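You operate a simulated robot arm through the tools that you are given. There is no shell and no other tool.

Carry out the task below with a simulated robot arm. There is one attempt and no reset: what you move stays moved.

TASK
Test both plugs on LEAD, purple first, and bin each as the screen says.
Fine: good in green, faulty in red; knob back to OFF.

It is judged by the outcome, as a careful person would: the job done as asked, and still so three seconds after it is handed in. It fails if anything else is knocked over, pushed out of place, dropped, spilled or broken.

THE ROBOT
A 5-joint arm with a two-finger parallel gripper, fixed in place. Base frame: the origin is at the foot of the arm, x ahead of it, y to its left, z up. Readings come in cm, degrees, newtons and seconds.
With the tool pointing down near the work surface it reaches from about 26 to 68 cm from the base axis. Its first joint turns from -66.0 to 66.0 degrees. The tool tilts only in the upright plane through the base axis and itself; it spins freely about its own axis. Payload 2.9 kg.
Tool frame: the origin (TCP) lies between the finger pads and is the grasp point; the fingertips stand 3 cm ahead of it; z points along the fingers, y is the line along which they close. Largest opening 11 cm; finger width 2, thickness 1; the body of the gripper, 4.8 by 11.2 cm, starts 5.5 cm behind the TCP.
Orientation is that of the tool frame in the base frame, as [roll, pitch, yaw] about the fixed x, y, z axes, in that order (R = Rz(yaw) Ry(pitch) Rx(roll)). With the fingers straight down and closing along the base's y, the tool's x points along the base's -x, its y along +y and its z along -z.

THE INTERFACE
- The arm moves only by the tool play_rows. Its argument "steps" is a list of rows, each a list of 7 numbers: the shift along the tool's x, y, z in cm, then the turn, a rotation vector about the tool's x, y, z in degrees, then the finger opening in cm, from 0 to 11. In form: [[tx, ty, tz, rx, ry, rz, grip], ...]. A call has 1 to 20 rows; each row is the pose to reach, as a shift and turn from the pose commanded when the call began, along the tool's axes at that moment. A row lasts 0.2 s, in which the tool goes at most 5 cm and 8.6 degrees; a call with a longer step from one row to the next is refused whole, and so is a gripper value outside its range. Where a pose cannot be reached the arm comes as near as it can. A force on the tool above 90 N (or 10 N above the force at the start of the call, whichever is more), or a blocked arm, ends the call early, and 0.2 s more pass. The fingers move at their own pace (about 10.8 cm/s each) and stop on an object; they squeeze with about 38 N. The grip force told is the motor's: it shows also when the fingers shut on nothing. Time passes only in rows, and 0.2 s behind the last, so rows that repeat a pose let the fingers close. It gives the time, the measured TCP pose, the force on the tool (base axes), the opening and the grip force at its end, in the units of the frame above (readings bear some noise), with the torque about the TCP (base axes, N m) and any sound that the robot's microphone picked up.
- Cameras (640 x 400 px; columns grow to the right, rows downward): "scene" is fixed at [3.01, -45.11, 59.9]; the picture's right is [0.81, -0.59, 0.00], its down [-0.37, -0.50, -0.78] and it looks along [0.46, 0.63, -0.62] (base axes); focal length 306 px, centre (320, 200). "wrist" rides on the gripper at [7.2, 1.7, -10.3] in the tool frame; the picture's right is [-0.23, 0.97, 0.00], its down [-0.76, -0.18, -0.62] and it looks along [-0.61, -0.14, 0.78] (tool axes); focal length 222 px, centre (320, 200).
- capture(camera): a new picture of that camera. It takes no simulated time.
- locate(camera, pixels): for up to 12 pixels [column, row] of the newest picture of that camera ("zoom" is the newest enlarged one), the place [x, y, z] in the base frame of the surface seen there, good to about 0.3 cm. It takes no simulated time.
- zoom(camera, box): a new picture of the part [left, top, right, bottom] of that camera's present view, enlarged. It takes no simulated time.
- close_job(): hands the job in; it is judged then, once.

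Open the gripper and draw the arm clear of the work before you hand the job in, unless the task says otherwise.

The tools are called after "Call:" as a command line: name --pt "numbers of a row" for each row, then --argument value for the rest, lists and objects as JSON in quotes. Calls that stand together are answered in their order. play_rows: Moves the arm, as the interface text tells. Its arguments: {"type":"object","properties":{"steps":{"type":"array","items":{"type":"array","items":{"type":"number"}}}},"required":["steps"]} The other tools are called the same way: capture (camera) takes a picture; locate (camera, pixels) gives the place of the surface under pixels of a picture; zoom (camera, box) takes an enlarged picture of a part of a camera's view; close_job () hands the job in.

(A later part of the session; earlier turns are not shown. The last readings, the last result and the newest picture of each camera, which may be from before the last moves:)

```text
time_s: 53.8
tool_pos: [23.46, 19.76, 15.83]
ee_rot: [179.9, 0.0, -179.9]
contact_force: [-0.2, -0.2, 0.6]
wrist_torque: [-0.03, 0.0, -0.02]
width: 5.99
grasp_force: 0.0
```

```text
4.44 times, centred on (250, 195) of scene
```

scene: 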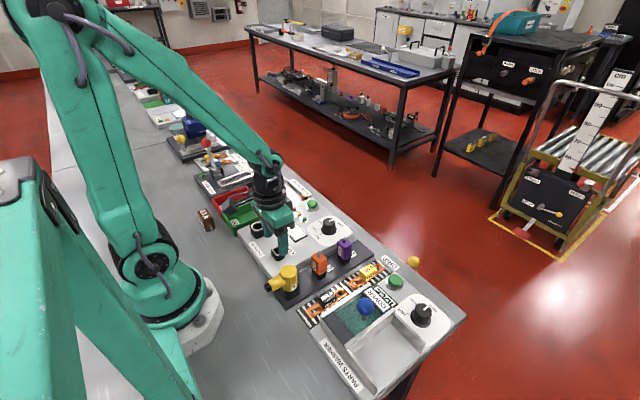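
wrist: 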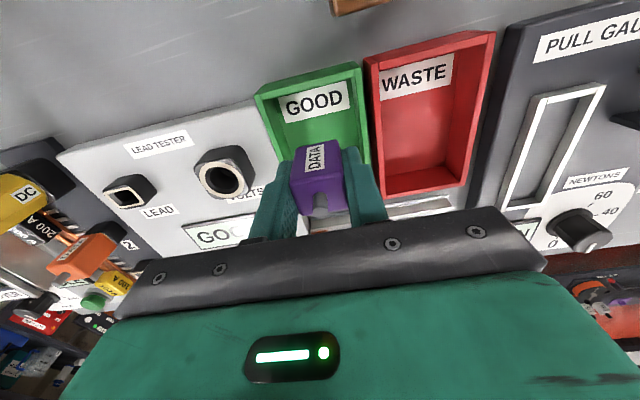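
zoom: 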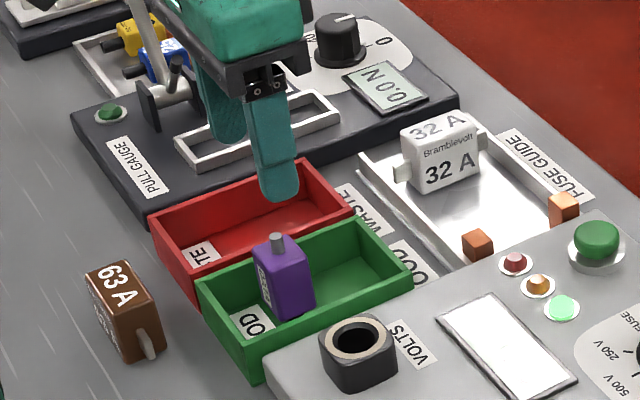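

Purple stands in the green bin. Now I travel to above the orange plug at about (30.0, -8.1).

Call:
play_rows --pt "-0.9 -4 0 0 0 0 6" --pt "-1.8 -8 0 0 0 0 6" --pt "-2.7 -12 0 0 0 0 6" --pt "-3.6 -16 0 0 0 0 6" --pt "-4.6 -20 0 0 0 0 6" --pt "-5.6 -24 0 0 0 0 6" --pt "-6.5 -27.9 0.7 0 0 0 6" --pt "-6.5 -27.9 0.7 0 0 0 6" --pt "-6.5 -27.9 0.7 0 0 0 6"

Call:
capture --camera "wrist"

Call:
zoom --camera "wrist" --box '[240, 100, 400, 200]'

Call:
play_rows --pt "0 0 0 0 0 0 6"

Call:
play_rows --pt "0 0 0 0 0 0 6"

```text
time_s: 55.8
tool_pos: [30.08, -8.05, 15.11]
ee_rot: [180.0, 0.0, -180.0]
contact_force: [0.0, 0.1, 0.0]
wrist_torque: [0.04, 0.03, -0.02]
width: 6.0
grasp_force: 0.1
```

```text
taken
```

wrist: 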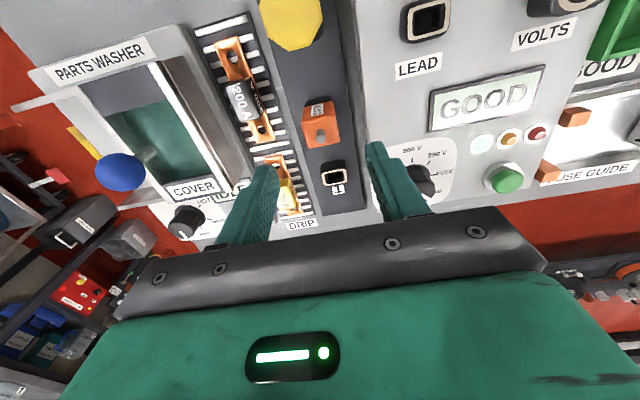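

```text
4.00 times, centred on (320, 150) of wrist
```

zoom: 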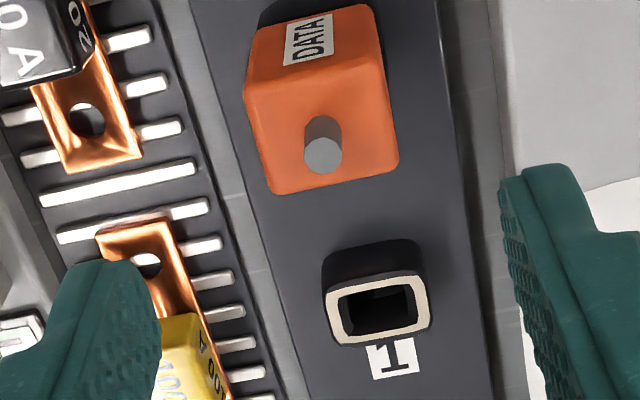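

```text
time_s: 56.2
tool_pos: [30.04, -8.04, 15.25]
ee_rot: [179.9, 0.0, 180.0]
contact_force: [0.2, -0.9, 1.1]
wrist_torque: [-0.01, 0.0, 0.01]
width: 5.99
grasp_force: 0.0
```

```text
time_s: 56.6
tool_pos: [30.0, -8.13, 15.09]
ee_rot: [180.0, -0.1, -180.0]
contact_force: [0.3, -0.5, 0.3]
wrist_torque: [0.02, 0.02, 0.03]
width: 6.0
grasp_force: 0.1
```

Pin top at (320.5,139) means the plug is ~0.16 cm toward -x. I correct and descend to z≈10.5, then check.

Call:
play_rows --pt "0.16 0.05 2.3 0 0 0 5.5" --pt "0.16 0.05 4.6 0 0 0 5" --pt "0.16 0.05 4.6 0 0 0 5"

Call:
zoom --camera "wrist" --box '[240, 120, 400, 220]'

Call:
play_rows --pt "0 0 0 0 0 0 5"

```text
time_s: 57.4
tool_pos: [29.95, -7.98, 10.65]
ee_rot: [180.0, 0.0, 180.0]
contact_force: [-1.2, -0.3, 0.5]
wrist_torque: [-0.01, 0.01, 0.01]
width: 5.03
grasp_force: 0.2
```

```text
4.00 times, centred on (320, 170) of wrist
```

zoom: 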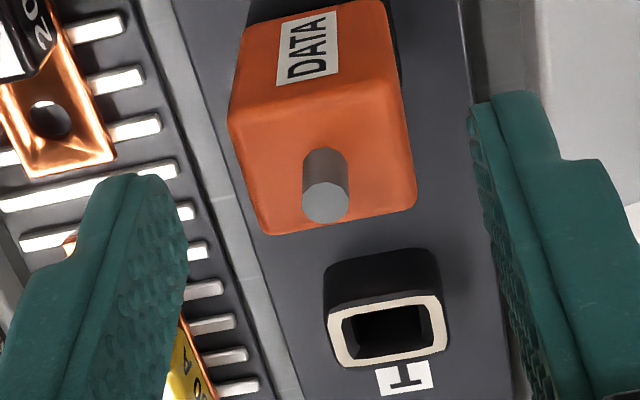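

```text
time_s: 57.8
tool_pos: [29.93, -8.03, 10.68]
ee_rot: [-179.9, 0.0, -180.0]
contact_force: [0.3, -0.5, 0.2]
wrist_torque: [0.02, 0.02, 0.01]
width: 5.06
grasp_force: 0.1
```

Offset is only ~0.08 cm. I correct and descend to z≈6.4 around the orange plug.

Call:
play_rows --pt "-0.08 0.06 1.4 0 0 0 5" --pt "-0.08 0.06 2.8 0 0 0 5" --pt "-0.08 0.06 4.2 0 0 0 5" --pt "-0.08 0.06 4.2 0 0 0 5"

Call:
zoom --camera "wrist" --box '[240, 120, 400, 220]'

Call:
play_rows --pt "0 0 0 0 0 0 5"

```text
time_s: 58.8
tool_pos: [30.11, -8.05, 6.24]
ee_rot: [179.9, 0.0, -180.0]
contact_force: [0.2, 0.1, -0.2]
wrist_torque: [0.02, -0.04, 0.03]
width: 5.03
grasp_force: 0.1
```

```text
4.00 times, centred on (320, 170) of wrist
```

zoom: 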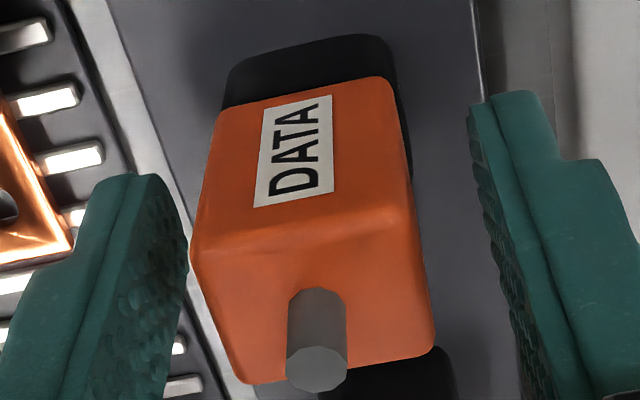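

```text
time_s: 59.2
tool_pos: [30.08, -8.02, 6.3]
ee_rot: [180.0, 0.0, -180.0]
contact_force: [0.1, -0.4, 0.4]
wrist_torque: [-0.01, -0.03, 0.04]
width: 5.02
grasp_force: 0.1
```

The plug sits ~0.07 cm toward -y and 0.1 cm toward -x relative to the earlier good grip (pin (317,368) vs (322,375)). I nudge and close.

Call:
play_rows --pt "0.1 -0.07 -0.08 0 0 0 5" --pt "0.1 -0.07 -0.08 0 0 0 3.8" --pt "0.1 -0.07 -0.08 0 0 0 2.6" --pt "0.1 -0.07 -0.08 0 0 0 1.5" --pt "0.1 -0.07 -0.08 0 0 0 1.5"

Call:
zoom --camera "wrist" --box '[240, 120, 400, 220]'

```text
time_s: 60.4
tool_pos: [30.08, -8.01, 6.52]
ee_rot: [180.0, 0.0, 180.0]
contact_force: [0.2, 2.4, 1.5]
wrist_torque: [0.07, 0.0, 0.02]
width: 2.9
grasp_force: 37.8
```

```text
4.00 times, centred on (320, 170) of wrist
```

zoom: 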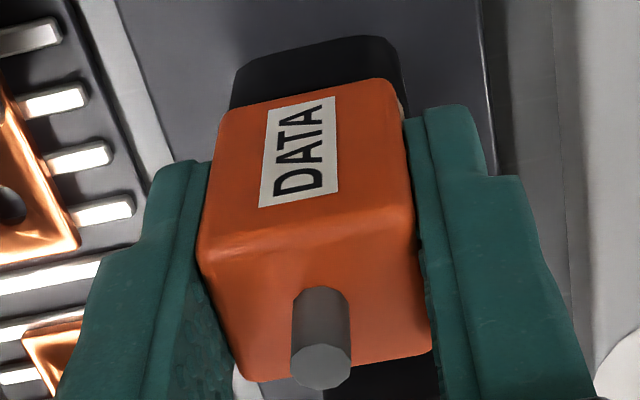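

Gripped (width 2.90). I lift straight up 8 cm and check holder 2's rim as the reference.

Call:
play_rows --pt "0 0 -0.7 0 0 0 1.5" --pt "0 0 -1.5 0 0 0 1.5" --pt "0 0 -3 0 0 0 1.5" --pt "0 0 -5 0 0 0 1.5" --pt "0 0 -8 0 0 0 1.5" --pt "0 0 -8 0 0 0 1.5" --pt "0 0 -8 0 0 0 1.5"

Call:
zoom --camera "wrist" --box '[288, 98, 352, 138]'

Call:
play_rows --pt "0 0 0 0 0 0 1.5"

Call:
play_rows --pt "0 0 0 0 0 0 1.5"

```text
time_s: 62.0
tool_pos: [29.9, -8.04, 14.49]
ee_rot: [-180.0, 0.1, 180.0]
contact_force: [0.9, 0.4, -0.8]
wrist_torque: [-0.02, 0.03, -0.01]
width: 2.91
grasp_force: 38.4
```

```text
10.00 times, centred on (320, 118) of wrist
```

zoom: 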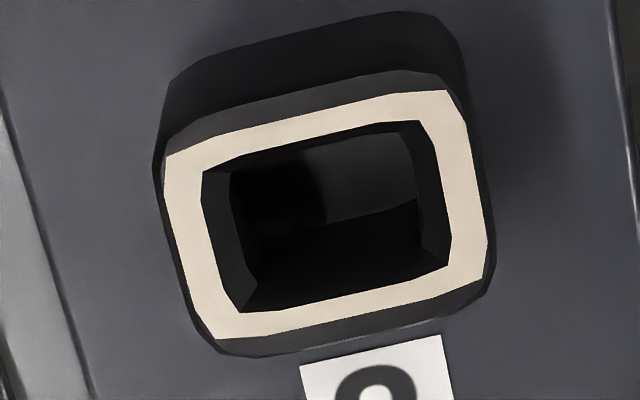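

```text
time_s: 62.4
tool_pos: [29.9, -7.97, 14.45]
ee_rot: [180.0, 0.0, 180.0]
contact_force: [-1.2, 0.4, -1.0]
wrist_torque: [-0.02, 0.0, 0.03]
width: 2.94
grasp_force: 37.9
```

```text
time_s: 62.8
tool_pos: [29.94, -8.0, 14.4]
ee_rot: [180.0, 0.1, 180.0]
contact_force: [-0.9, -0.2, 0.2]
wrist_torque: [0.04, -0.01, 0.0]
width: 2.94
grasp_force: 38.7
```

The orange plug is out; its holder rim offset shows the plug sits ~0.1 cm toward -x in the grip. I carry it above the LEAD socket, compensating for that.

Call:
play_rows --pt "0 0 -1.42 0 0 0 1.5" --pt "1.8 3.2 -1.42 0 0 0 1.5" --pt "3.6 6.4 -1.42 0 0 0 1.5" --pt "5.39 9.48 -1.42 0 0 0 1.5" --pt "5.39 9.48 -1.42 0 0 0 1.5" --pt "5.39 9.48 -1.42 0 0 0 1.5"

Call:
zoom --camera "wrist" --box '[288, 98, 352, 138]'

Call:
play_rows --pt "0 0 0 0 0 0 1.5"

Call:
play_rows --pt "0 0 0 0 0 0 1.5"

```text
time_s: 64.2
tool_pos: [24.42, 1.53, 16.04]
ee_rot: [180.0, 0.0, -180.0]
contact_force: [1.5, 0.0, -1.2]
wrist_torque: [0.0, 0.0, 0.0]
width: 2.9
grasp_force: 38.0
```

```text
10.00 times, centred on (320, 118) of wrist
```

zoom: 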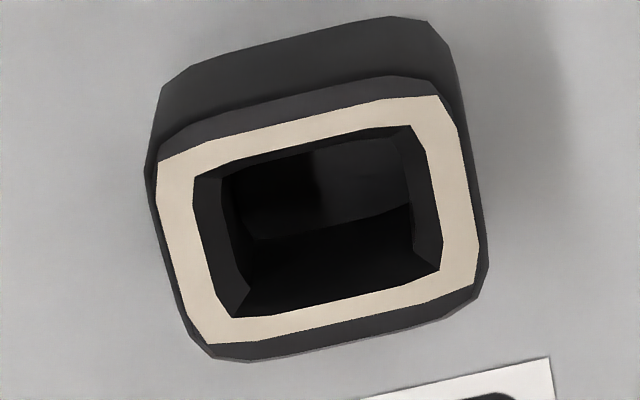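

```text
time_s: 64.6
tool_pos: [24.44, 1.53, 16.1]
ee_rot: [179.9, -0.1, 179.9]
contact_force: [-0.3, -0.3, -0.8]
wrist_torque: [0.02, 0.01, -0.04]
width: 2.91
grasp_force: 38.4
```

```text
time_s: 65.0
tool_pos: [24.47, 1.62, 16.02]
ee_rot: [180.0, -0.1, -179.9]
contact_force: [0.2, 1.3, -0.3]
wrist_torque: [0.02, -0.01, 0.03]
width: 2.91
grasp_force: 37.8
```

Rim centre at zoom (320,221) versus target (321,210): about 0.1 cm short in x. I correct and descend to z≈10.5.

Call:
play_rows --pt "-0.1 -0.03 1.5 0 0 0 1.5" --pt "-0.1 -0.03 3 0 0 0 1.5" --pt "-0.1 -0.03 4.5 0 0 0 1.5" --pt "-0.1 -0.03 5.5 0 0 0 1.5" --pt "-0.1 -0.03 5.5 0 0 0 1.5"

Call:
zoom --camera "wrist" --box '[256, 110, 384, 190]'

Call:
play_rows --pt "0 0 0 0 0 0 1.5"

Call:
play_rows --pt "0 0 0 0 0 0 1.5"

Call:
zoom --camera "scene" --box '[260, 230, 300, 255]'

```text
time_s: 66.2
tool_pos: [24.64, 1.39, 10.34]
ee_rot: [179.9, 0.0, 180.0]
contact_force: [-0.2, -0.1, -0.7]
wrist_torque: [0.02, 0.01, -0.01]
width: 2.91
grasp_force: 38.6
```

```text
5.00 times, centred on (320, 150) of wrist
```

zoom: 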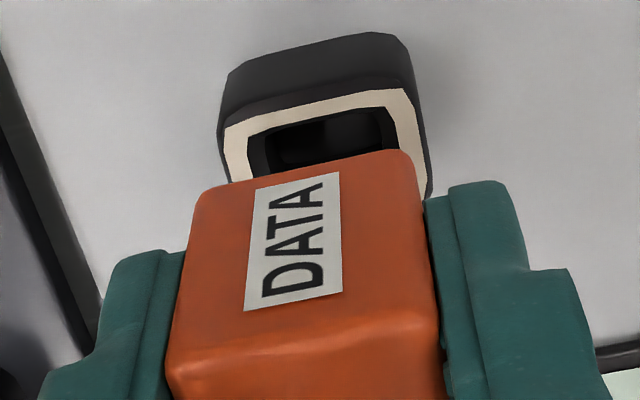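

```text
time_s: 66.6
tool_pos: [24.54, 1.32, 10.34]
ee_rot: [180.0, -0.1, 180.0]
contact_force: [0.2, 0.3, 0.6]
wrist_torque: [0.02, 0.0, 0.03]
width: 2.91
grasp_force: 38.2
```

```text
time_s: 67.0
tool_pos: [24.6, 1.32, 10.36]
ee_rot: [179.9, 0.1, 180.0]
contact_force: [0.2, 1.1, -0.1]
wrist_torque: [-0.04, -0.03, 0.0]
width: 2.9
grasp_force: 38.0
```

```text
16.00 times, centred on (280, 242) of scene
```

zoom: 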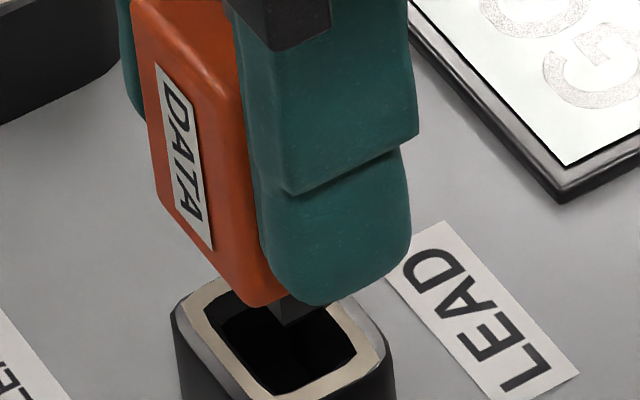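

After descending I drifted to (24.59, 1.34); rim image and reading agree I need about -0.1 in x and +0.14 in y. I correct and recheck.

Call:
play_rows --pt "0.1 0.14 0 0 0 0 1.5" --pt "0.1 0.14 0 0 0 0 1.5"

Call:
zoom --camera "wrist" --box '[256, 110, 384, 190]'

Call:
play_rows --pt "0 0 0 0 0 0 1.5"

Call:
play_rows --pt "0 0 0 0 0 0 1.5"

```text
time_s: 67.6
tool_pos: [24.5, 1.59, 10.56]
ee_rot: [-180.0, 0.0, 180.0]
contact_force: [-0.3, 0.4, -1.1]
wrist_torque: [0.01, -0.01, 0.05]
width: 2.91
grasp_force: 37.9
```

```text
5.00 times, centred on (320, 150) of wrist
```

zoom: 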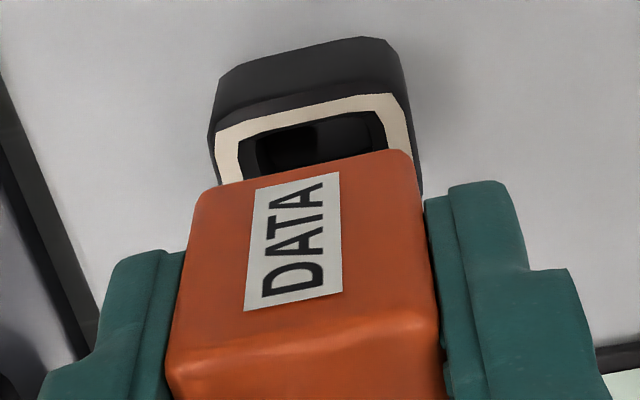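

```text
time_s: 68.0
tool_pos: [24.5, 1.52, 10.48]
ee_rot: [-179.9, 0.1, 180.0]
contact_force: [0.3, 0.5, -0.5]
wrist_torque: [-0.01, -0.01, 0.01]
width: 2.92
grasp_force: 37.8
```

```text
time_s: 68.4
tool_pos: [24.58, 1.46, 10.25]
ee_rot: [-180.0, -0.1, 180.0]
contact_force: [0.3, 0.9, 0.3]
wrist_torque: [-0.03, 0.02, -0.03]
width: 2.9
grasp_force: 38.1
```

Aligned (rim centre (320,164.5) vs target (320,166)). I descend 1.3 cm, watching the force.

Call:
play_rows --pt "0 0 0.3 0 0 0 1.5" --pt "0 0 0.6 0 0 0 1.5" --pt "0 0 0.9 0 0 0 1.5" --pt "0 0 1.1 0 0 0 1.5" --pt "0 0 1.3 0 0 0 1.5"

Call:
zoom --camera "wrist" --box '[256, 110, 384, 190]'

Call:
zoom --camera "scene" --box '[260, 230, 300, 255]'

```text
time_s: 69.6
tool_pos: [24.56, 1.48, 8.98]
ee_rot: [180.0, 0.1, 180.0]
contact_force: [-0.3, -0.2, -0.4]
wrist_torque: [0.01, -0.02, 0.02]
width: 2.93
grasp_force: 38.2
```

```text
5.00 times, centred on (320, 150) of wrist
```

zoom: 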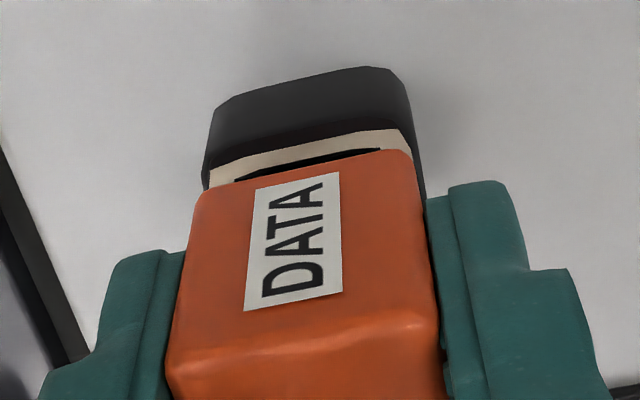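

```text
16.00 times, centred on (280, 242) of scene
```

zoom: 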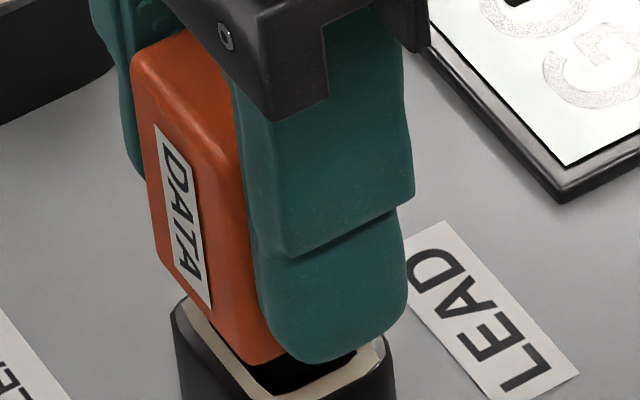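

No contact, alignment as with the purple plug at this stage. I continue 0.8 cm.

Call:
play_rows --pt "0 0 0.2 0 0 0 1.5" --pt "0 0 0.4 0 0 0 1.5" --pt "0 0 0.6 0 0 0 1.5" --pt "0 0 0.7 0 0 0 1.5"

Call:
zoom --camera "wrist" --box '[256, 110, 384, 190]'

```text
time_s: 70.6
tool_pos: [24.5, 1.45, 8.39]
ee_rot: [-180.0, 0.1, -179.9]
contact_force: [-0.8, 0.0, -0.9]
wrist_torque: [-0.02, 0.01, 0.02]
width: 2.94
grasp_force: 37.3
```

```text
5.00 times, centred on (320, 150) of wrist
```

zoom: 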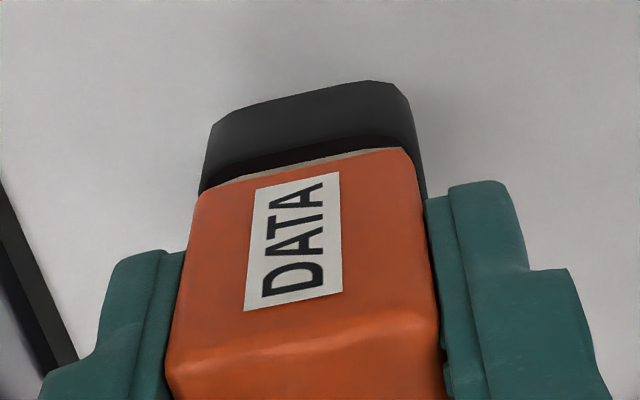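

Still force-free at z≈8.4, so the blade is entering. I lower the remainder in small rows.

Call:
play_rows --pt "0 0 0.15 0 0 0 1.5" --pt "0 0 0.3 0 0 0 1.5" --pt "0 0 0.42 0 0 0 1.5" --pt "0 0 0.52 0 0 0 1.5"

Call:
zoom --camera "wrist" --box '[240, 120, 400, 220]'

Call:
zoom --camera "scene" --box '[250, 225, 314, 265]'

```text
time_s: 71.6
tool_pos: [24.55, 1.53, 7.91]
ee_rot: [-180.0, 0.0, 179.9]
contact_force: [-11.2, -4.0, 31.4]
wrist_torque: [-0.1, 0.24, -0.05]
width: 2.94
grasp_force: 38.3
```

```text
4.00 times, centred on (320, 170) of wrist
```

zoom: 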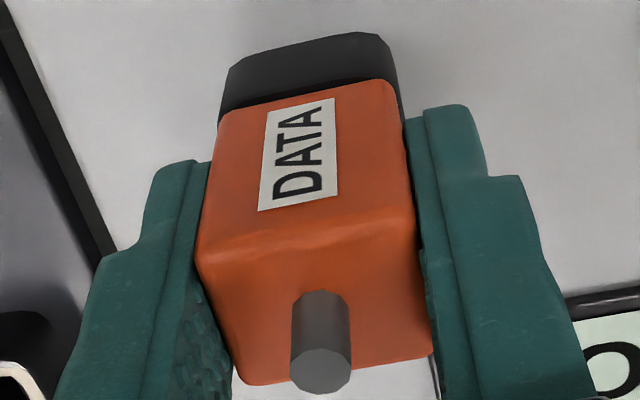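

```text
10.00 times, centred on (282, 245) of scene
```

zoom: 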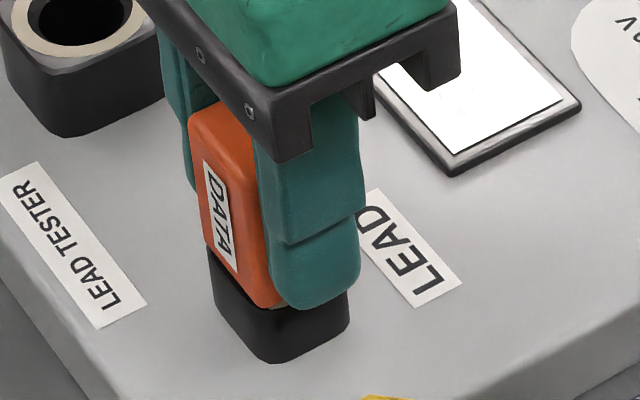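

31 N upward at z≈7.91, matching the seat height for this grip: bottomed. I ease off and release.

Call:
play_rows --pt "0.05 -0.02 -0.1 0 0 0 1.5" --pt "0.05 -0.02 -0.1 0 0 0 1.5" --pt "0.05 -0.02 -0.1 0 0 0 4.5" --pt "0.05 -0.02 -0.1 0 0 0 5" --pt "0.05 -0.02 -0.1 0 0 0 5"

Call:
zoom --camera "wrist" --box '[240, 120, 400, 220]'

Call:
zoom --camera "scene" --box '[250, 225, 314, 265]'

```text
time_s: 72.8
tool_pos: [24.53, 1.51, 8.03]
ee_rot: [-180.0, -0.1, 180.0]
contact_force: [-1.1, -0.6, 0.7]
wrist_torque: [0.0, 0.01, -0.01]
width: 5.03
grasp_force: 0.1
```

```text
4.00 times, centred on (320, 170) of wrist
```

zoom: 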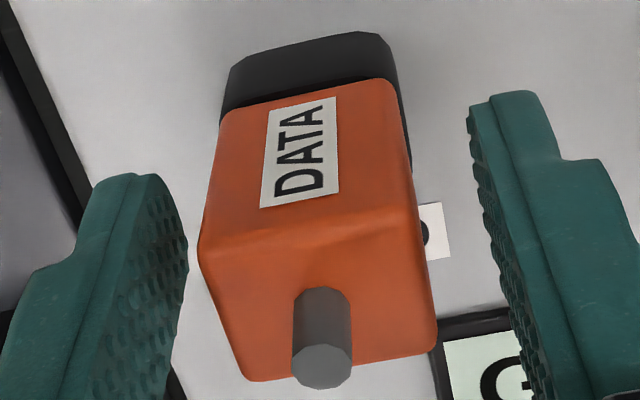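

```text
10.00 times, centred on (282, 245) of scene
```

zoom: 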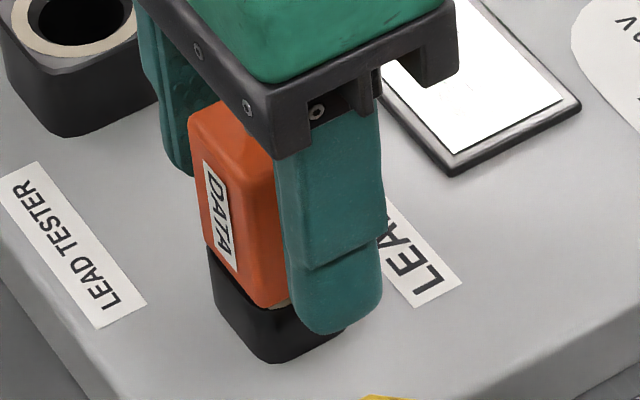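

Seated upright. I rise and go to the button position (41.5, 11.55) with fingers closed.

Call:
play_rows --pt "0 0 -2 0 0 0 5" --pt "0 0 -5 0 0 0 5" --pt "0 0 -8.5 0 0 0 5" --pt "-3.4 2 -8.5 0 0 0 3" --pt "-6.8 4 -8.5 0 0 0 1" --pt "-10.2 6 -8.5 0 0 0 0" --pt "-13.6 8 -8.5 0 0 0 0" --pt "-17 10.05 -8.5 0 0 0 0" --pt "-17 10.05 -4.5 0 0 0 0" --pt "-17 10.05 -2.4 0 0 0 0" --pt "-17 10.05 -2.4 0 0 0 0"

Call:
capture --camera "wrist"

Call:
zoom --camera "scene" --box '[230, 170, 370, 270]'

Call:
play_rows --pt "0 0 0 0 0 0 0"

```text
time_s: 75.2
tool_pos: [41.45, 11.63, 10.34]
ee_rot: [-180.0, 0.1, 180.0]
contact_force: [0.0, 0.0, -0.4]
wrist_torque: [0.03, 0.0, -0.01]
width: 0.02
grasp_force: 38.0
```

```text
taken
```

wrist: 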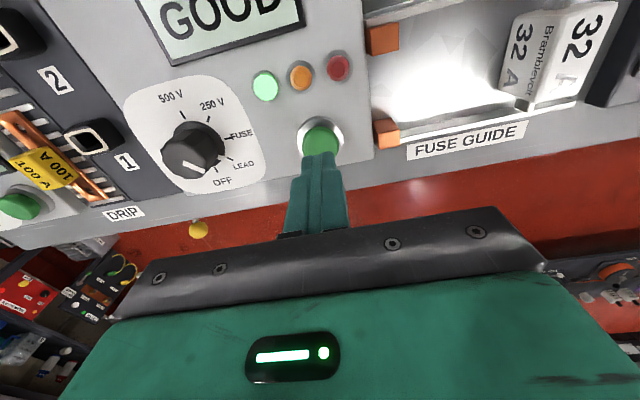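

```text
4.00 times, centred on (300, 220) of scene
```

zoom: 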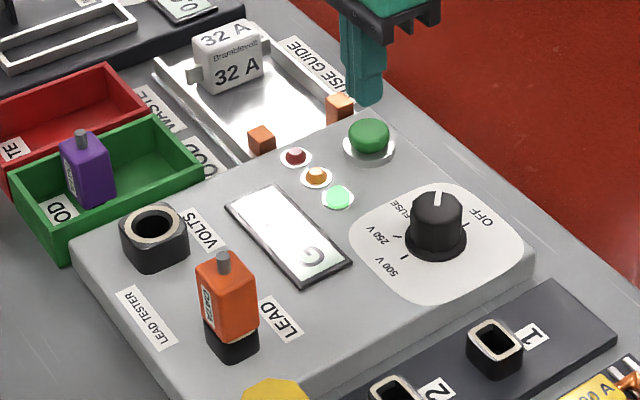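

```text
time_s: 75.6
tool_pos: [41.49, 11.49, 10.34]
ee_rot: [-180.0, 0.0, -179.9]
contact_force: [-0.1, -0.8, 0.7]
wrist_torque: [0.01, 0.02, 0.02]
width: 0.0
grasp_force: 37.9
```

The screen still shows the old GOOD, orange stands in LEAD, and the fingertips are over the button. I press down to the depth that clicked before (z≈6.8).

Call:
play_rows --pt "0 0 1 0 0 0 0" --pt "0 0 2 0 0 0 0" --pt "0 0 2.6 0 0 0 0" --pt "0 0 2.85 0 0 0 0" --pt "0 0 3.1 0 0 0 0" --pt "0 0 3.3 0 0 0 0" --pt "0 0 3.5 0 0 0 0"

Call:
capture --camera "wrist"

```text
time_s: 77.2
tool_pos: [41.4, 11.47, 7.02]
ee_rot: [-179.9, 0.1, 180.0]
contact_force: [0.4, 0.7, 2.9]
wrist_torque: [0.05, 0.01, -0.02]
width: 0.03
grasp_force: 37.7
heard: click
```

```text
taken
```

wrist: 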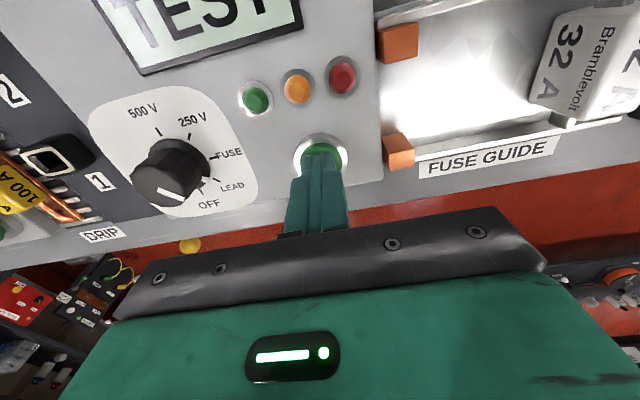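

Click and TEST again. I rise and back off to read the result.

Call:
play_rows --pt "0 0 -0.8 0 0 0 0" --pt "0 0 -3 0 0 0 0" --pt "0 0 -6 0 0 0 0" --pt "0 0 -9 0 0 0 0" --pt "0 0 -12 0 0 0 0" --pt "2 0 -15 0 0 0 0" --pt "5 0 -16 0 0 0 0" --pt "5 0 -16 0 0 0 0" --pt "5 0 -16 0 0 0 0"

Call:
capture --camera "wrist"

Call:
zoom --camera "wrist" --box '[220, 20, 360, 110]'

```text
time_s: 79.2
tool_pos: [36.48, 11.47, 22.81]
ee_rot: [-179.9, 0.0, -180.0]
contact_force: [0.5, 0.2, 0.1]
wrist_torque: [-0.02, -0.01, -0.03]
width: 0.01
grasp_force: 37.1
```

```text
taken
```

wrist: 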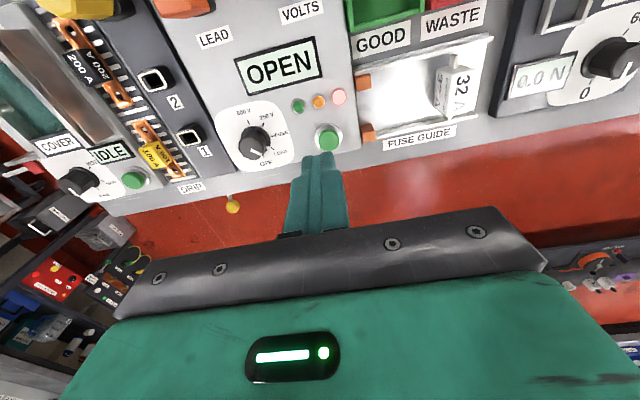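

```text
4.44 times, centred on (290, 65) of wrist
```

zoom: 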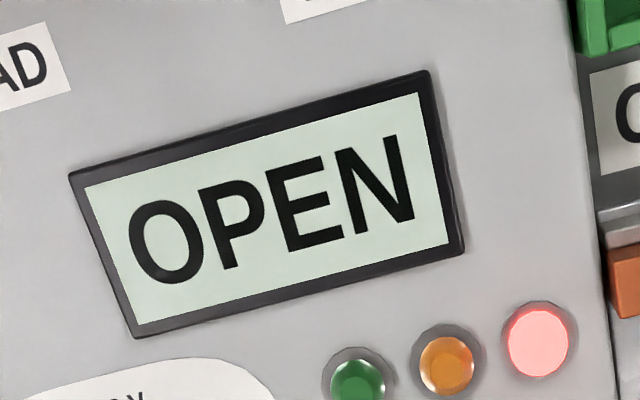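

The screen reads OPEN with the red lamp. An open result could also come from a badly seated plug, so before trusting it I check how deep the orange plug sits.

Call:
zoom --camera "scene" --box '[250, 220, 314, 260]'

Call:
locate --camera "zoom" --pixels '[[277, 120], [277, 116], [283, 123], [270, 150], [300, 160], [285, 170], [272, 295], [272, 305], [290, 300], [290, 310], [245, 290], [225, 270]]'

```text
10.00 times, centred on (282, 240) of scene
```

zoom: 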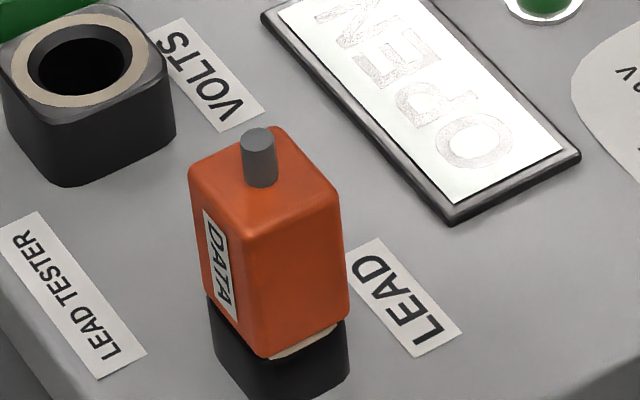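

```text
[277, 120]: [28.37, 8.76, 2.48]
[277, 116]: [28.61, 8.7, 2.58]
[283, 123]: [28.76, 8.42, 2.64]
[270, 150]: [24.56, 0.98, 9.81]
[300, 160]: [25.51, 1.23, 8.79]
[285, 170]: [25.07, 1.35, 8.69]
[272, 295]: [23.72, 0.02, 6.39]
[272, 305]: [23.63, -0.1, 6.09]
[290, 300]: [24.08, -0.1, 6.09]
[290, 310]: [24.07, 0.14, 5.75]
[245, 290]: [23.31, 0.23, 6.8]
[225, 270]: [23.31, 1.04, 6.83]
```

The body top (z≈8.7) and pin (≈9.9) are at the fully seated height (7.25+1.45), the same depth as the purple plug had, so OPEN with the red lamp is a genuine fault: orange goes in the red bin. I return above the orange plug.

Call:
play_rows --pt "3 -2.5 0 0 0 0 3" --pt "6 -5 0 0 0 0 6" --pt "9 -7.5 0 0 0 0 6" --pt "12.05 -9.97 0 0 0 0 6" --pt "12.05 -9.97 3.5 0 0 0 6" --pt "12.05 -9.97 6.8 0 0 0 6" --pt "12.05 -9.97 6.8 0 0 0 6"

Call:
zoom --camera "wrist" --box '[240, 100, 400, 200]'

Call:
play_rows --pt "0 0 0 0 0 0 6"

Call:
play_rows --pt "0 0 0 0 0 0 6"

```text
time_s: 80.8
tool_pos: [24.4, 1.59, 16.05]
ee_rot: [180.0, 0.0, -180.0]
contact_force: [0.4, -0.2, -0.7]
wrist_torque: [0.02, 0.0, -0.01]
width: 5.97
grasp_force: 0.1
```

```text
4.00 times, centred on (320, 150) of wrist
```

zoom: 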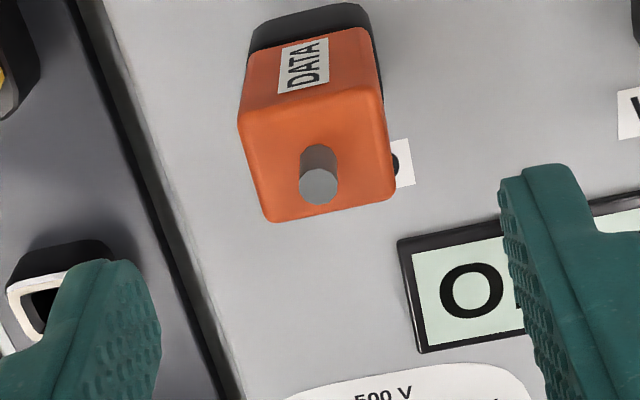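

```text
time_s: 81.2
tool_pos: [24.41, 1.58, 16.09]
ee_rot: [-179.9, 0.0, 180.0]
contact_force: [0.7, 0.1, 0.7]
wrist_torque: [0.01, 0.02, 0.0]
width: 6.0
grasp_force: 0.0
```

```text
time_s: 81.6
tool_pos: [24.32, 1.53, 16.12]
ee_rot: [180.0, -0.1, -180.0]
contact_force: [-0.3, 0.5, -0.6]
wrist_torque: [-0.01, -0.04, -0.01]
width: 6.03
grasp_force: 0.1
```

The pin appears slightly lower in the picture than expected, which could mean a small x offset or a plug sitting a bit high. I check its height more carefully with several located points.

Call:
zoom --camera "wrist" --box '[290, 98, 350, 158]'

Call:
locate --camera "zoom" --pixels '[[318, 325], [330, 320], [305, 330], [318, 335], [318, 315], [240, 250], [400, 250], [260, 330], [400, 340], [250, 200], [380, 170], [300, 220]]'

Call:
zoom --camera "scene" --box '[260, 225, 300, 265]'

```text
6.67 times, centred on (320, 128) of wrist
```

zoom: 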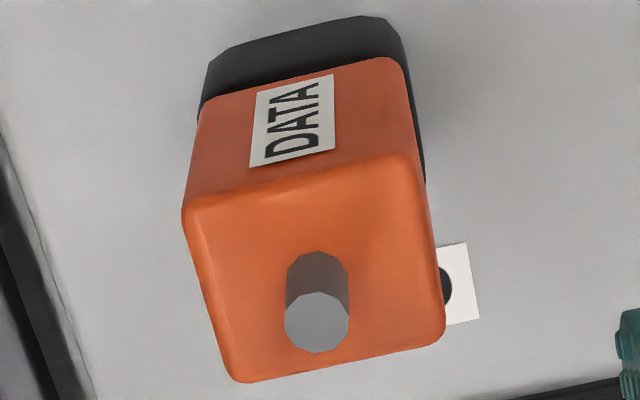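

```text
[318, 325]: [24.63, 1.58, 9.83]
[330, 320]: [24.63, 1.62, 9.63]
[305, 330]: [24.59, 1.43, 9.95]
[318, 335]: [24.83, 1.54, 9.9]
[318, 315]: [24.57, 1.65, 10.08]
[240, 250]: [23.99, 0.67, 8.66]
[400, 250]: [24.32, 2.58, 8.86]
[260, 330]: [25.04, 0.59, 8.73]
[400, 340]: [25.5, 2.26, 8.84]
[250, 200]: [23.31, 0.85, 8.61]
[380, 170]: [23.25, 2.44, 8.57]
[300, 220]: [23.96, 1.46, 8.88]
```

```text
10.00 times, centred on (280, 245) of scene
```

zoom: 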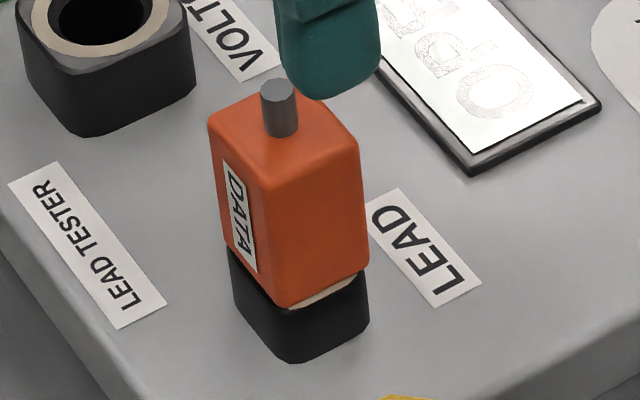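

Heights (pin 9.88, body top 8.79) agree with full seating, but the plug leans toward the +x side of its hole by ~0.2 cm. To be sure OPEN isn't a contact problem, I'll regrip, centre and press it home, then test once more.

Call:
play_rows --pt "-0.2 -0.07 2.5 0 0 0 6" --pt "-0.2 -0.07 5 0 0 0 5.5" --pt "-0.2 -0.07 6.2 0 0 0 5" --pt "-0.2 -0.07 6.2 0 0 0 5"

Call:
zoom --camera "wrist" --box '[240, 120, 400, 220]'

Call:
play_rows --pt "0 0 0 0 0 0 5"

```text
time_s: 82.6
tool_pos: [24.65, 1.42, 9.82]
ee_rot: [-180.0, 0.0, 180.0]
contact_force: [1.6, -1.1, 0.1]
wrist_torque: [0.04, 0.01, 0.03]
width: 5.01
grasp_force: 0.1
```

```text
4.00 times, centred on (320, 170) of wrist
```

zoom: 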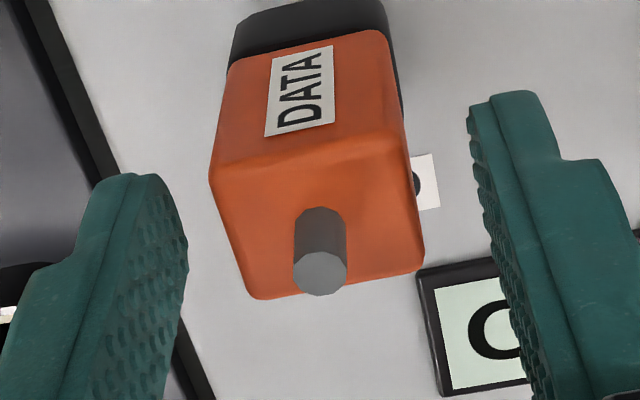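

```text
time_s: 83.0
tool_pos: [24.49, 1.49, 9.9]
ee_rot: [-179.9, -0.1, 180.0]
contact_force: [-0.1, 0.3, -0.2]
wrist_torque: [-0.01, -0.01, 0.03]
width: 5.02
grasp_force: 0.1
```

Here the pin sits almost on-axis, at x≈24.45. I descend around the plug and close for the re-seat press.

Call:
play_rows --pt "0.08 0 0.7 0 0 0 5" --pt "0.08 0 1.4 0 0 0 5" --pt "0.08 0 1.9 0 0 0 5" --pt "0.08 0 1.9 0 0 0 3.8" --pt "0.08 0 1.9 0 0 0 2.6" --pt "0.08 0 1.9 0 0 0 1.5" --pt "0.08 0 1.9 0 0 0 1.5"

Call:
zoom --camera "wrist" --box '[240, 120, 400, 220]'

```text
time_s: 84.6
tool_pos: [24.62, 1.49, 7.93]
ee_rot: [-179.9, 0.0, -180.0]
contact_force: [0.9, -3.3, -0.8]
wrist_torque: [-0.09, -0.02, 0.0]
width: 2.88
grasp_force: 37.7
```

```text
4.00 times, centred on (320, 170) of wrist
```

zoom: 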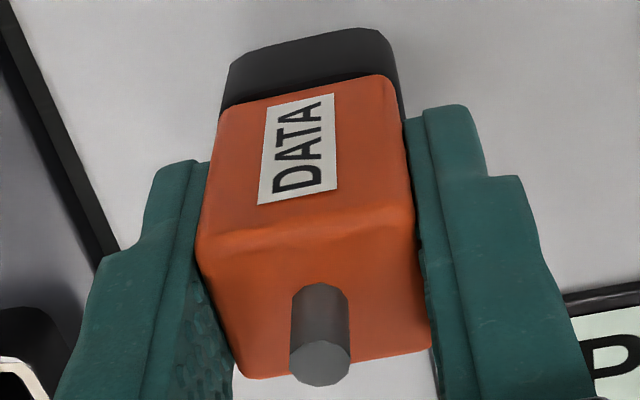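

Gripped. I press straight down in small rows to confirm it is bottomed.

Call:
play_rows --pt "0 0 0.08 0 0 0 1.5" --pt "0 0 0.16 0 0 0 1.5" --pt "0 0 0.2 0 0 0 1.5"

```text
time_s: 85.4
tool_pos: [24.73, 1.56, 7.84]
ee_rot: [-179.9, 0.1, -179.9]
contact_force: [-7.7, 0.0, 31.9]
wrist_torque: [-0.05, 0.16, -0.01]
width: 2.92
grasp_force: 38.2
```

It does not go deeper (32 N): it was fully seated. I release and run the test once more to be certain.

Call:
play_rows --pt "0 0 -0.1 0 0 0 1.5" --pt "0 0 -0.1 0 0 0 3.5" --pt "0 0 -0.1 0 0 0 5" --pt "0 0 -0.1 0 0 0 5" --pt "0 0 -2 0 0 0 5" --pt "0 0 -5 0 0 0 5" --pt "0 0 -8.5 0 0 0 5" --pt "-3.4 2 -8.5 0 0 0 3" --pt "-6.8 4 -8.5 0 0 0 1" --pt "-10.2 6 -8.5 0 0 0 0" --pt "-13.6 8 -8.5 0 0 0 0" --pt "-16.95 10.05 -8.5 0 0 0 0" --pt "-16.95 10.05 -4.5 0 0 0 0" --pt "-16.95 10.05 -2.5 0 0 0 0" --pt "-16.95 10.05 -2.5 0 0 0 0"

Call:
capture --camera "wrist"

Call:
zoom --camera "scene" --box '[230, 170, 370, 270]'

```text
time_s: 88.6
tool_pos: [41.59, 11.68, 10.27]
ee_rot: [-180.0, 0.1, -180.0]
contact_force: [-0.6, 0.2, -0.7]
wrist_torque: [0.01, 0.02, 0.0]
width: 0.01
grasp_force: 37.7
```

```text
taken
```

wrist: 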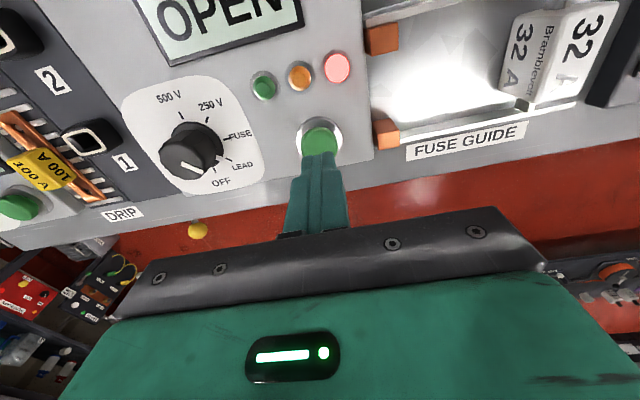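

```text
4.00 times, centred on (300, 220) of scene
```

zoom: 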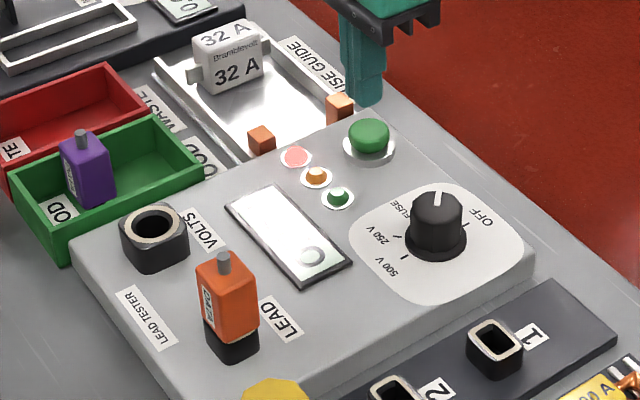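

The fingertips are above the button and OPEN still shows. I press again to the click depth, then rise to read.

Call:
play_rows --pt "0 0 1 0 0 0 0" --pt "0 0 2 0 0 0 0" --pt "0 0 2.6 0 0 0 0" --pt "0 0 2.85 0 0 0 0" --pt "0 0 3.1 0 0 0 0" --pt "0 0 3.3 0 0 0 0" --pt "0 0 3.5 0 0 0 0"

Call:
capture --camera "wrist"

Call:
play_rows --pt "0 0 -0.8 0 0 0 0" --pt "0 0 -3 0 0 0 0" --pt "0 0 -6 0 0 0 0" --pt "0 0 -9 0 0 0 0" --pt "0 0 -12 0 0 0 0" --pt "2 0 -15 0 0 0 0" --pt "5 0 -16 0 0 0 0" --pt "5 0 -16 0 0 0 0" --pt "5 0 -16 0 0 0 0"

Call:
capture --camera "wrist"

```text
time_s: 90.2
tool_pos: [41.47, 11.68, 6.73]
ee_rot: [-180.0, 0.0, 179.9]
contact_force: [-0.5, 3.6, 4.0]
wrist_torque: [0.04, 0.07, -0.02]
width: 0.0
grasp_force: 37.6
heard: click
```

```text
taken
```

wrist: 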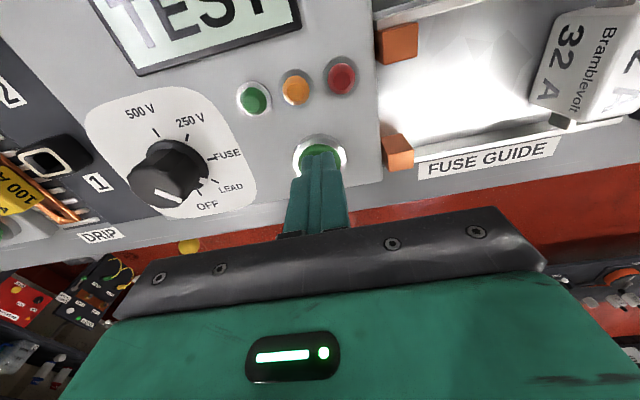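

```text
time_s: 92.2
tool_pos: [36.37, 11.43, 22.66]
ee_rot: [180.0, 0.0, 179.9]
contact_force: [-0.5, 0.0, -0.9]
wrist_torque: [-0.04, 0.02, 0.0]
width: 0.01
grasp_force: 37.9
```

```text
taken
```

wrist: 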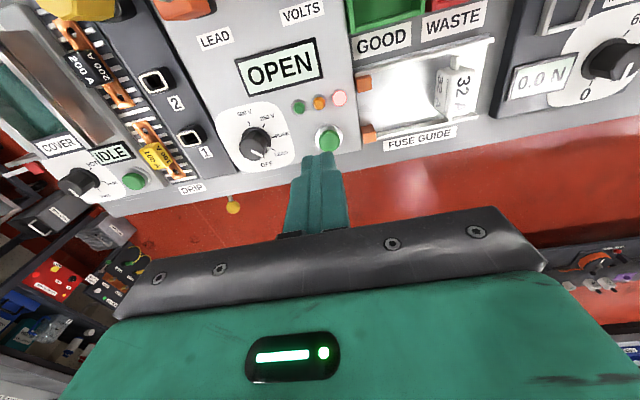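

OPEN with the red lamp again: the orange plug is faulty. I go back above it to take it out.

Call:
play_rows --pt "3 -2.5 0 0 0 0 3" --pt "6 -5 0 0 0 0 6" --pt "9 -7.5 0 0 0 0 6" --pt "11.85 -9.95 0 0 0 0 6" --pt "11.85 -9.95 3.5 0 0 0 6" --pt "11.85 -9.95 8 0 0 0 6" --pt "11.85 -9.95 12.7 0 0 0 5" --pt "11.85 -9.95 12.7 0 0 0 5"

Call:
zoom --camera "wrist" --box '[240, 120, 400, 220]'

Call:
play_rows --pt "0 0 0 0 0 0 5"

```text
time_s: 94.0
tool_pos: [24.73, 1.73, 9.85]
ee_rot: [-180.0, 0.0, 180.0]
contact_force: [0.3, 0.9, 0.1]
wrist_torque: [0.02, 0.02, 0.02]
width: 5.01
grasp_force: 0.1
```

```text
4.00 times, centred on (320, 170) of wrist
```

zoom: 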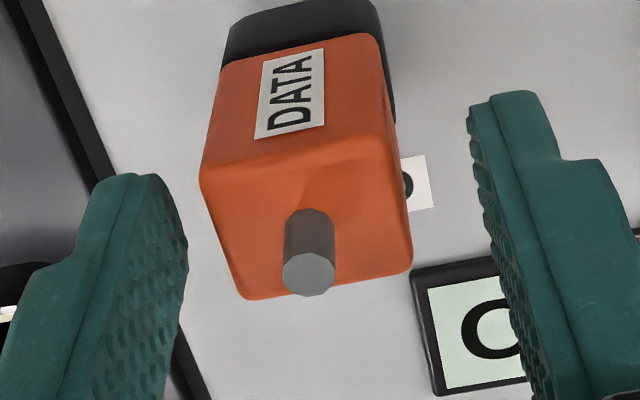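

```text
time_s: 94.4
tool_pos: [24.5, 1.8, 10.13]
ee_rot: [-179.9, 0.1, -179.9]
contact_force: [0.4, 1.0, -0.6]
wrist_torque: [0.01, -0.01, 0.02]
width: 5.04
grasp_force: 0.1
```

The plug sits ~0.2 cm toward -y of the tool axis. I shift, descend to z≈7.9 and close.

Call:
play_rows --pt "0.05 -0.2 0.6 0 0 0 5" --pt "0.05 -0.2 1.3 0 0 0 5" --pt "0.05 -0.2 2 0 0 0 5" --pt "0.05 -0.2 2 0 0 0 5"

Call:
zoom --camera "wrist" --box '[240, 120, 400, 220]'

```text
time_s: 95.4
tool_pos: [24.66, 1.41, 8.03]
ee_rot: [-180.0, 0.0, 180.0]
contact_force: [-0.4, 0.0, 0.7]
wrist_torque: [-0.04, 0.02, 0.01]
width: 5.01
grasp_force: 0.0
```

```text
4.00 times, centred on (320, 170) of wrist
```

zoom: 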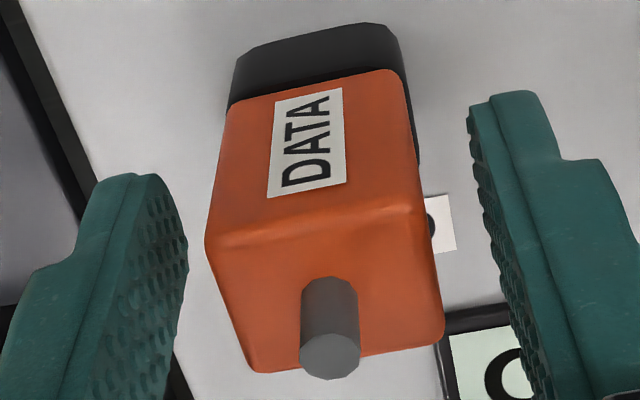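

Slightly over-corrected (pin at 330 vs 322); I nudge +0.1 in y and close, then lift out.

Call:
play_rows --pt "0.1 0.1 0.08 0 0 0 5" --pt "0.1 0.1 0.08 0 0 0 3.8" --pt "0.1 0.1 0.08 0 0 0 2.6" --pt "0.1 0.1 0.08 0 0 0 1.5" --pt "0.1 0.1 0.08 0 0 0 1.5"

Call:
play_rows --pt "0 0 -0.7 0 0 0 1.5" --pt "0 0 -1.5 0 0 0 1.5" --pt "0 0 -3 0 0 0 1.5" --pt "0 0 -5 0 0 0 1.5" --pt "0 0 -8 0 0 0 1.5" --pt "0 0 -8 0 0 0 1.5"

Call:
zoom --camera "scene" --box '[190, 150, 350, 270]'

```text
time_s: 96.6
tool_pos: [24.48, 1.58, 7.87]
ee_rot: [-180.0, 0.1, -179.9]
contact_force: [-0.2, -1.1, -0.4]
wrist_torque: [-0.02, -0.04, 0.03]
width: 2.91
grasp_force: 38.2
```

```text
time_s: 98.0
tool_pos: [24.66, 1.44, 16.02]
ee_rot: [-180.0, 0.0, 179.9]
contact_force: [0.1, -0.9, -0.6]
wrist_torque: [-0.03, 0.01, -0.01]
width: 2.91
grasp_force: 38.4
```

```text
3.33 times, centred on (270, 210) of scene
```

zoom: 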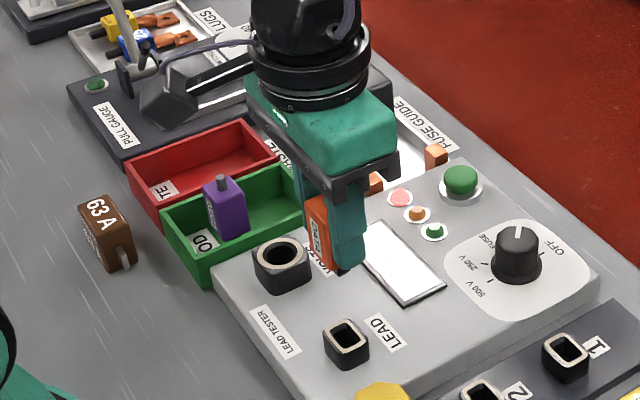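

The orange plug is out. Before moving to the red bin I locate the pull-gauge lever and other tall things beside it (scene ~(208,143)).

Call:
zoom --camera "scene" --box '[160, 120, 290, 220]'

Call:
locate --camera "scene" --pixels '[[207, 143], [210, 155], [213, 165], [218, 175], [208, 185], [227, 160], [211, 191], [244, 178], [236, 200], [258, 205]]'

```text
4.00 times, centred on (225, 170) of scene
```

zoom: 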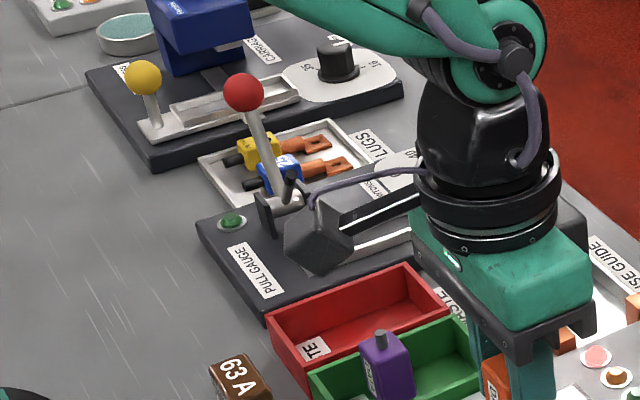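

```text
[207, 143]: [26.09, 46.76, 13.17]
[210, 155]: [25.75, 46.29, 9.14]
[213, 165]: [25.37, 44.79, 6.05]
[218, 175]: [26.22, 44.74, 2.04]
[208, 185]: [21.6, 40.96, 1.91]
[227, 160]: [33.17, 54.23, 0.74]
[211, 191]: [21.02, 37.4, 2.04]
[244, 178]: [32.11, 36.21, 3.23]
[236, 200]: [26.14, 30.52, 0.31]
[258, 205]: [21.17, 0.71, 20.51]
```

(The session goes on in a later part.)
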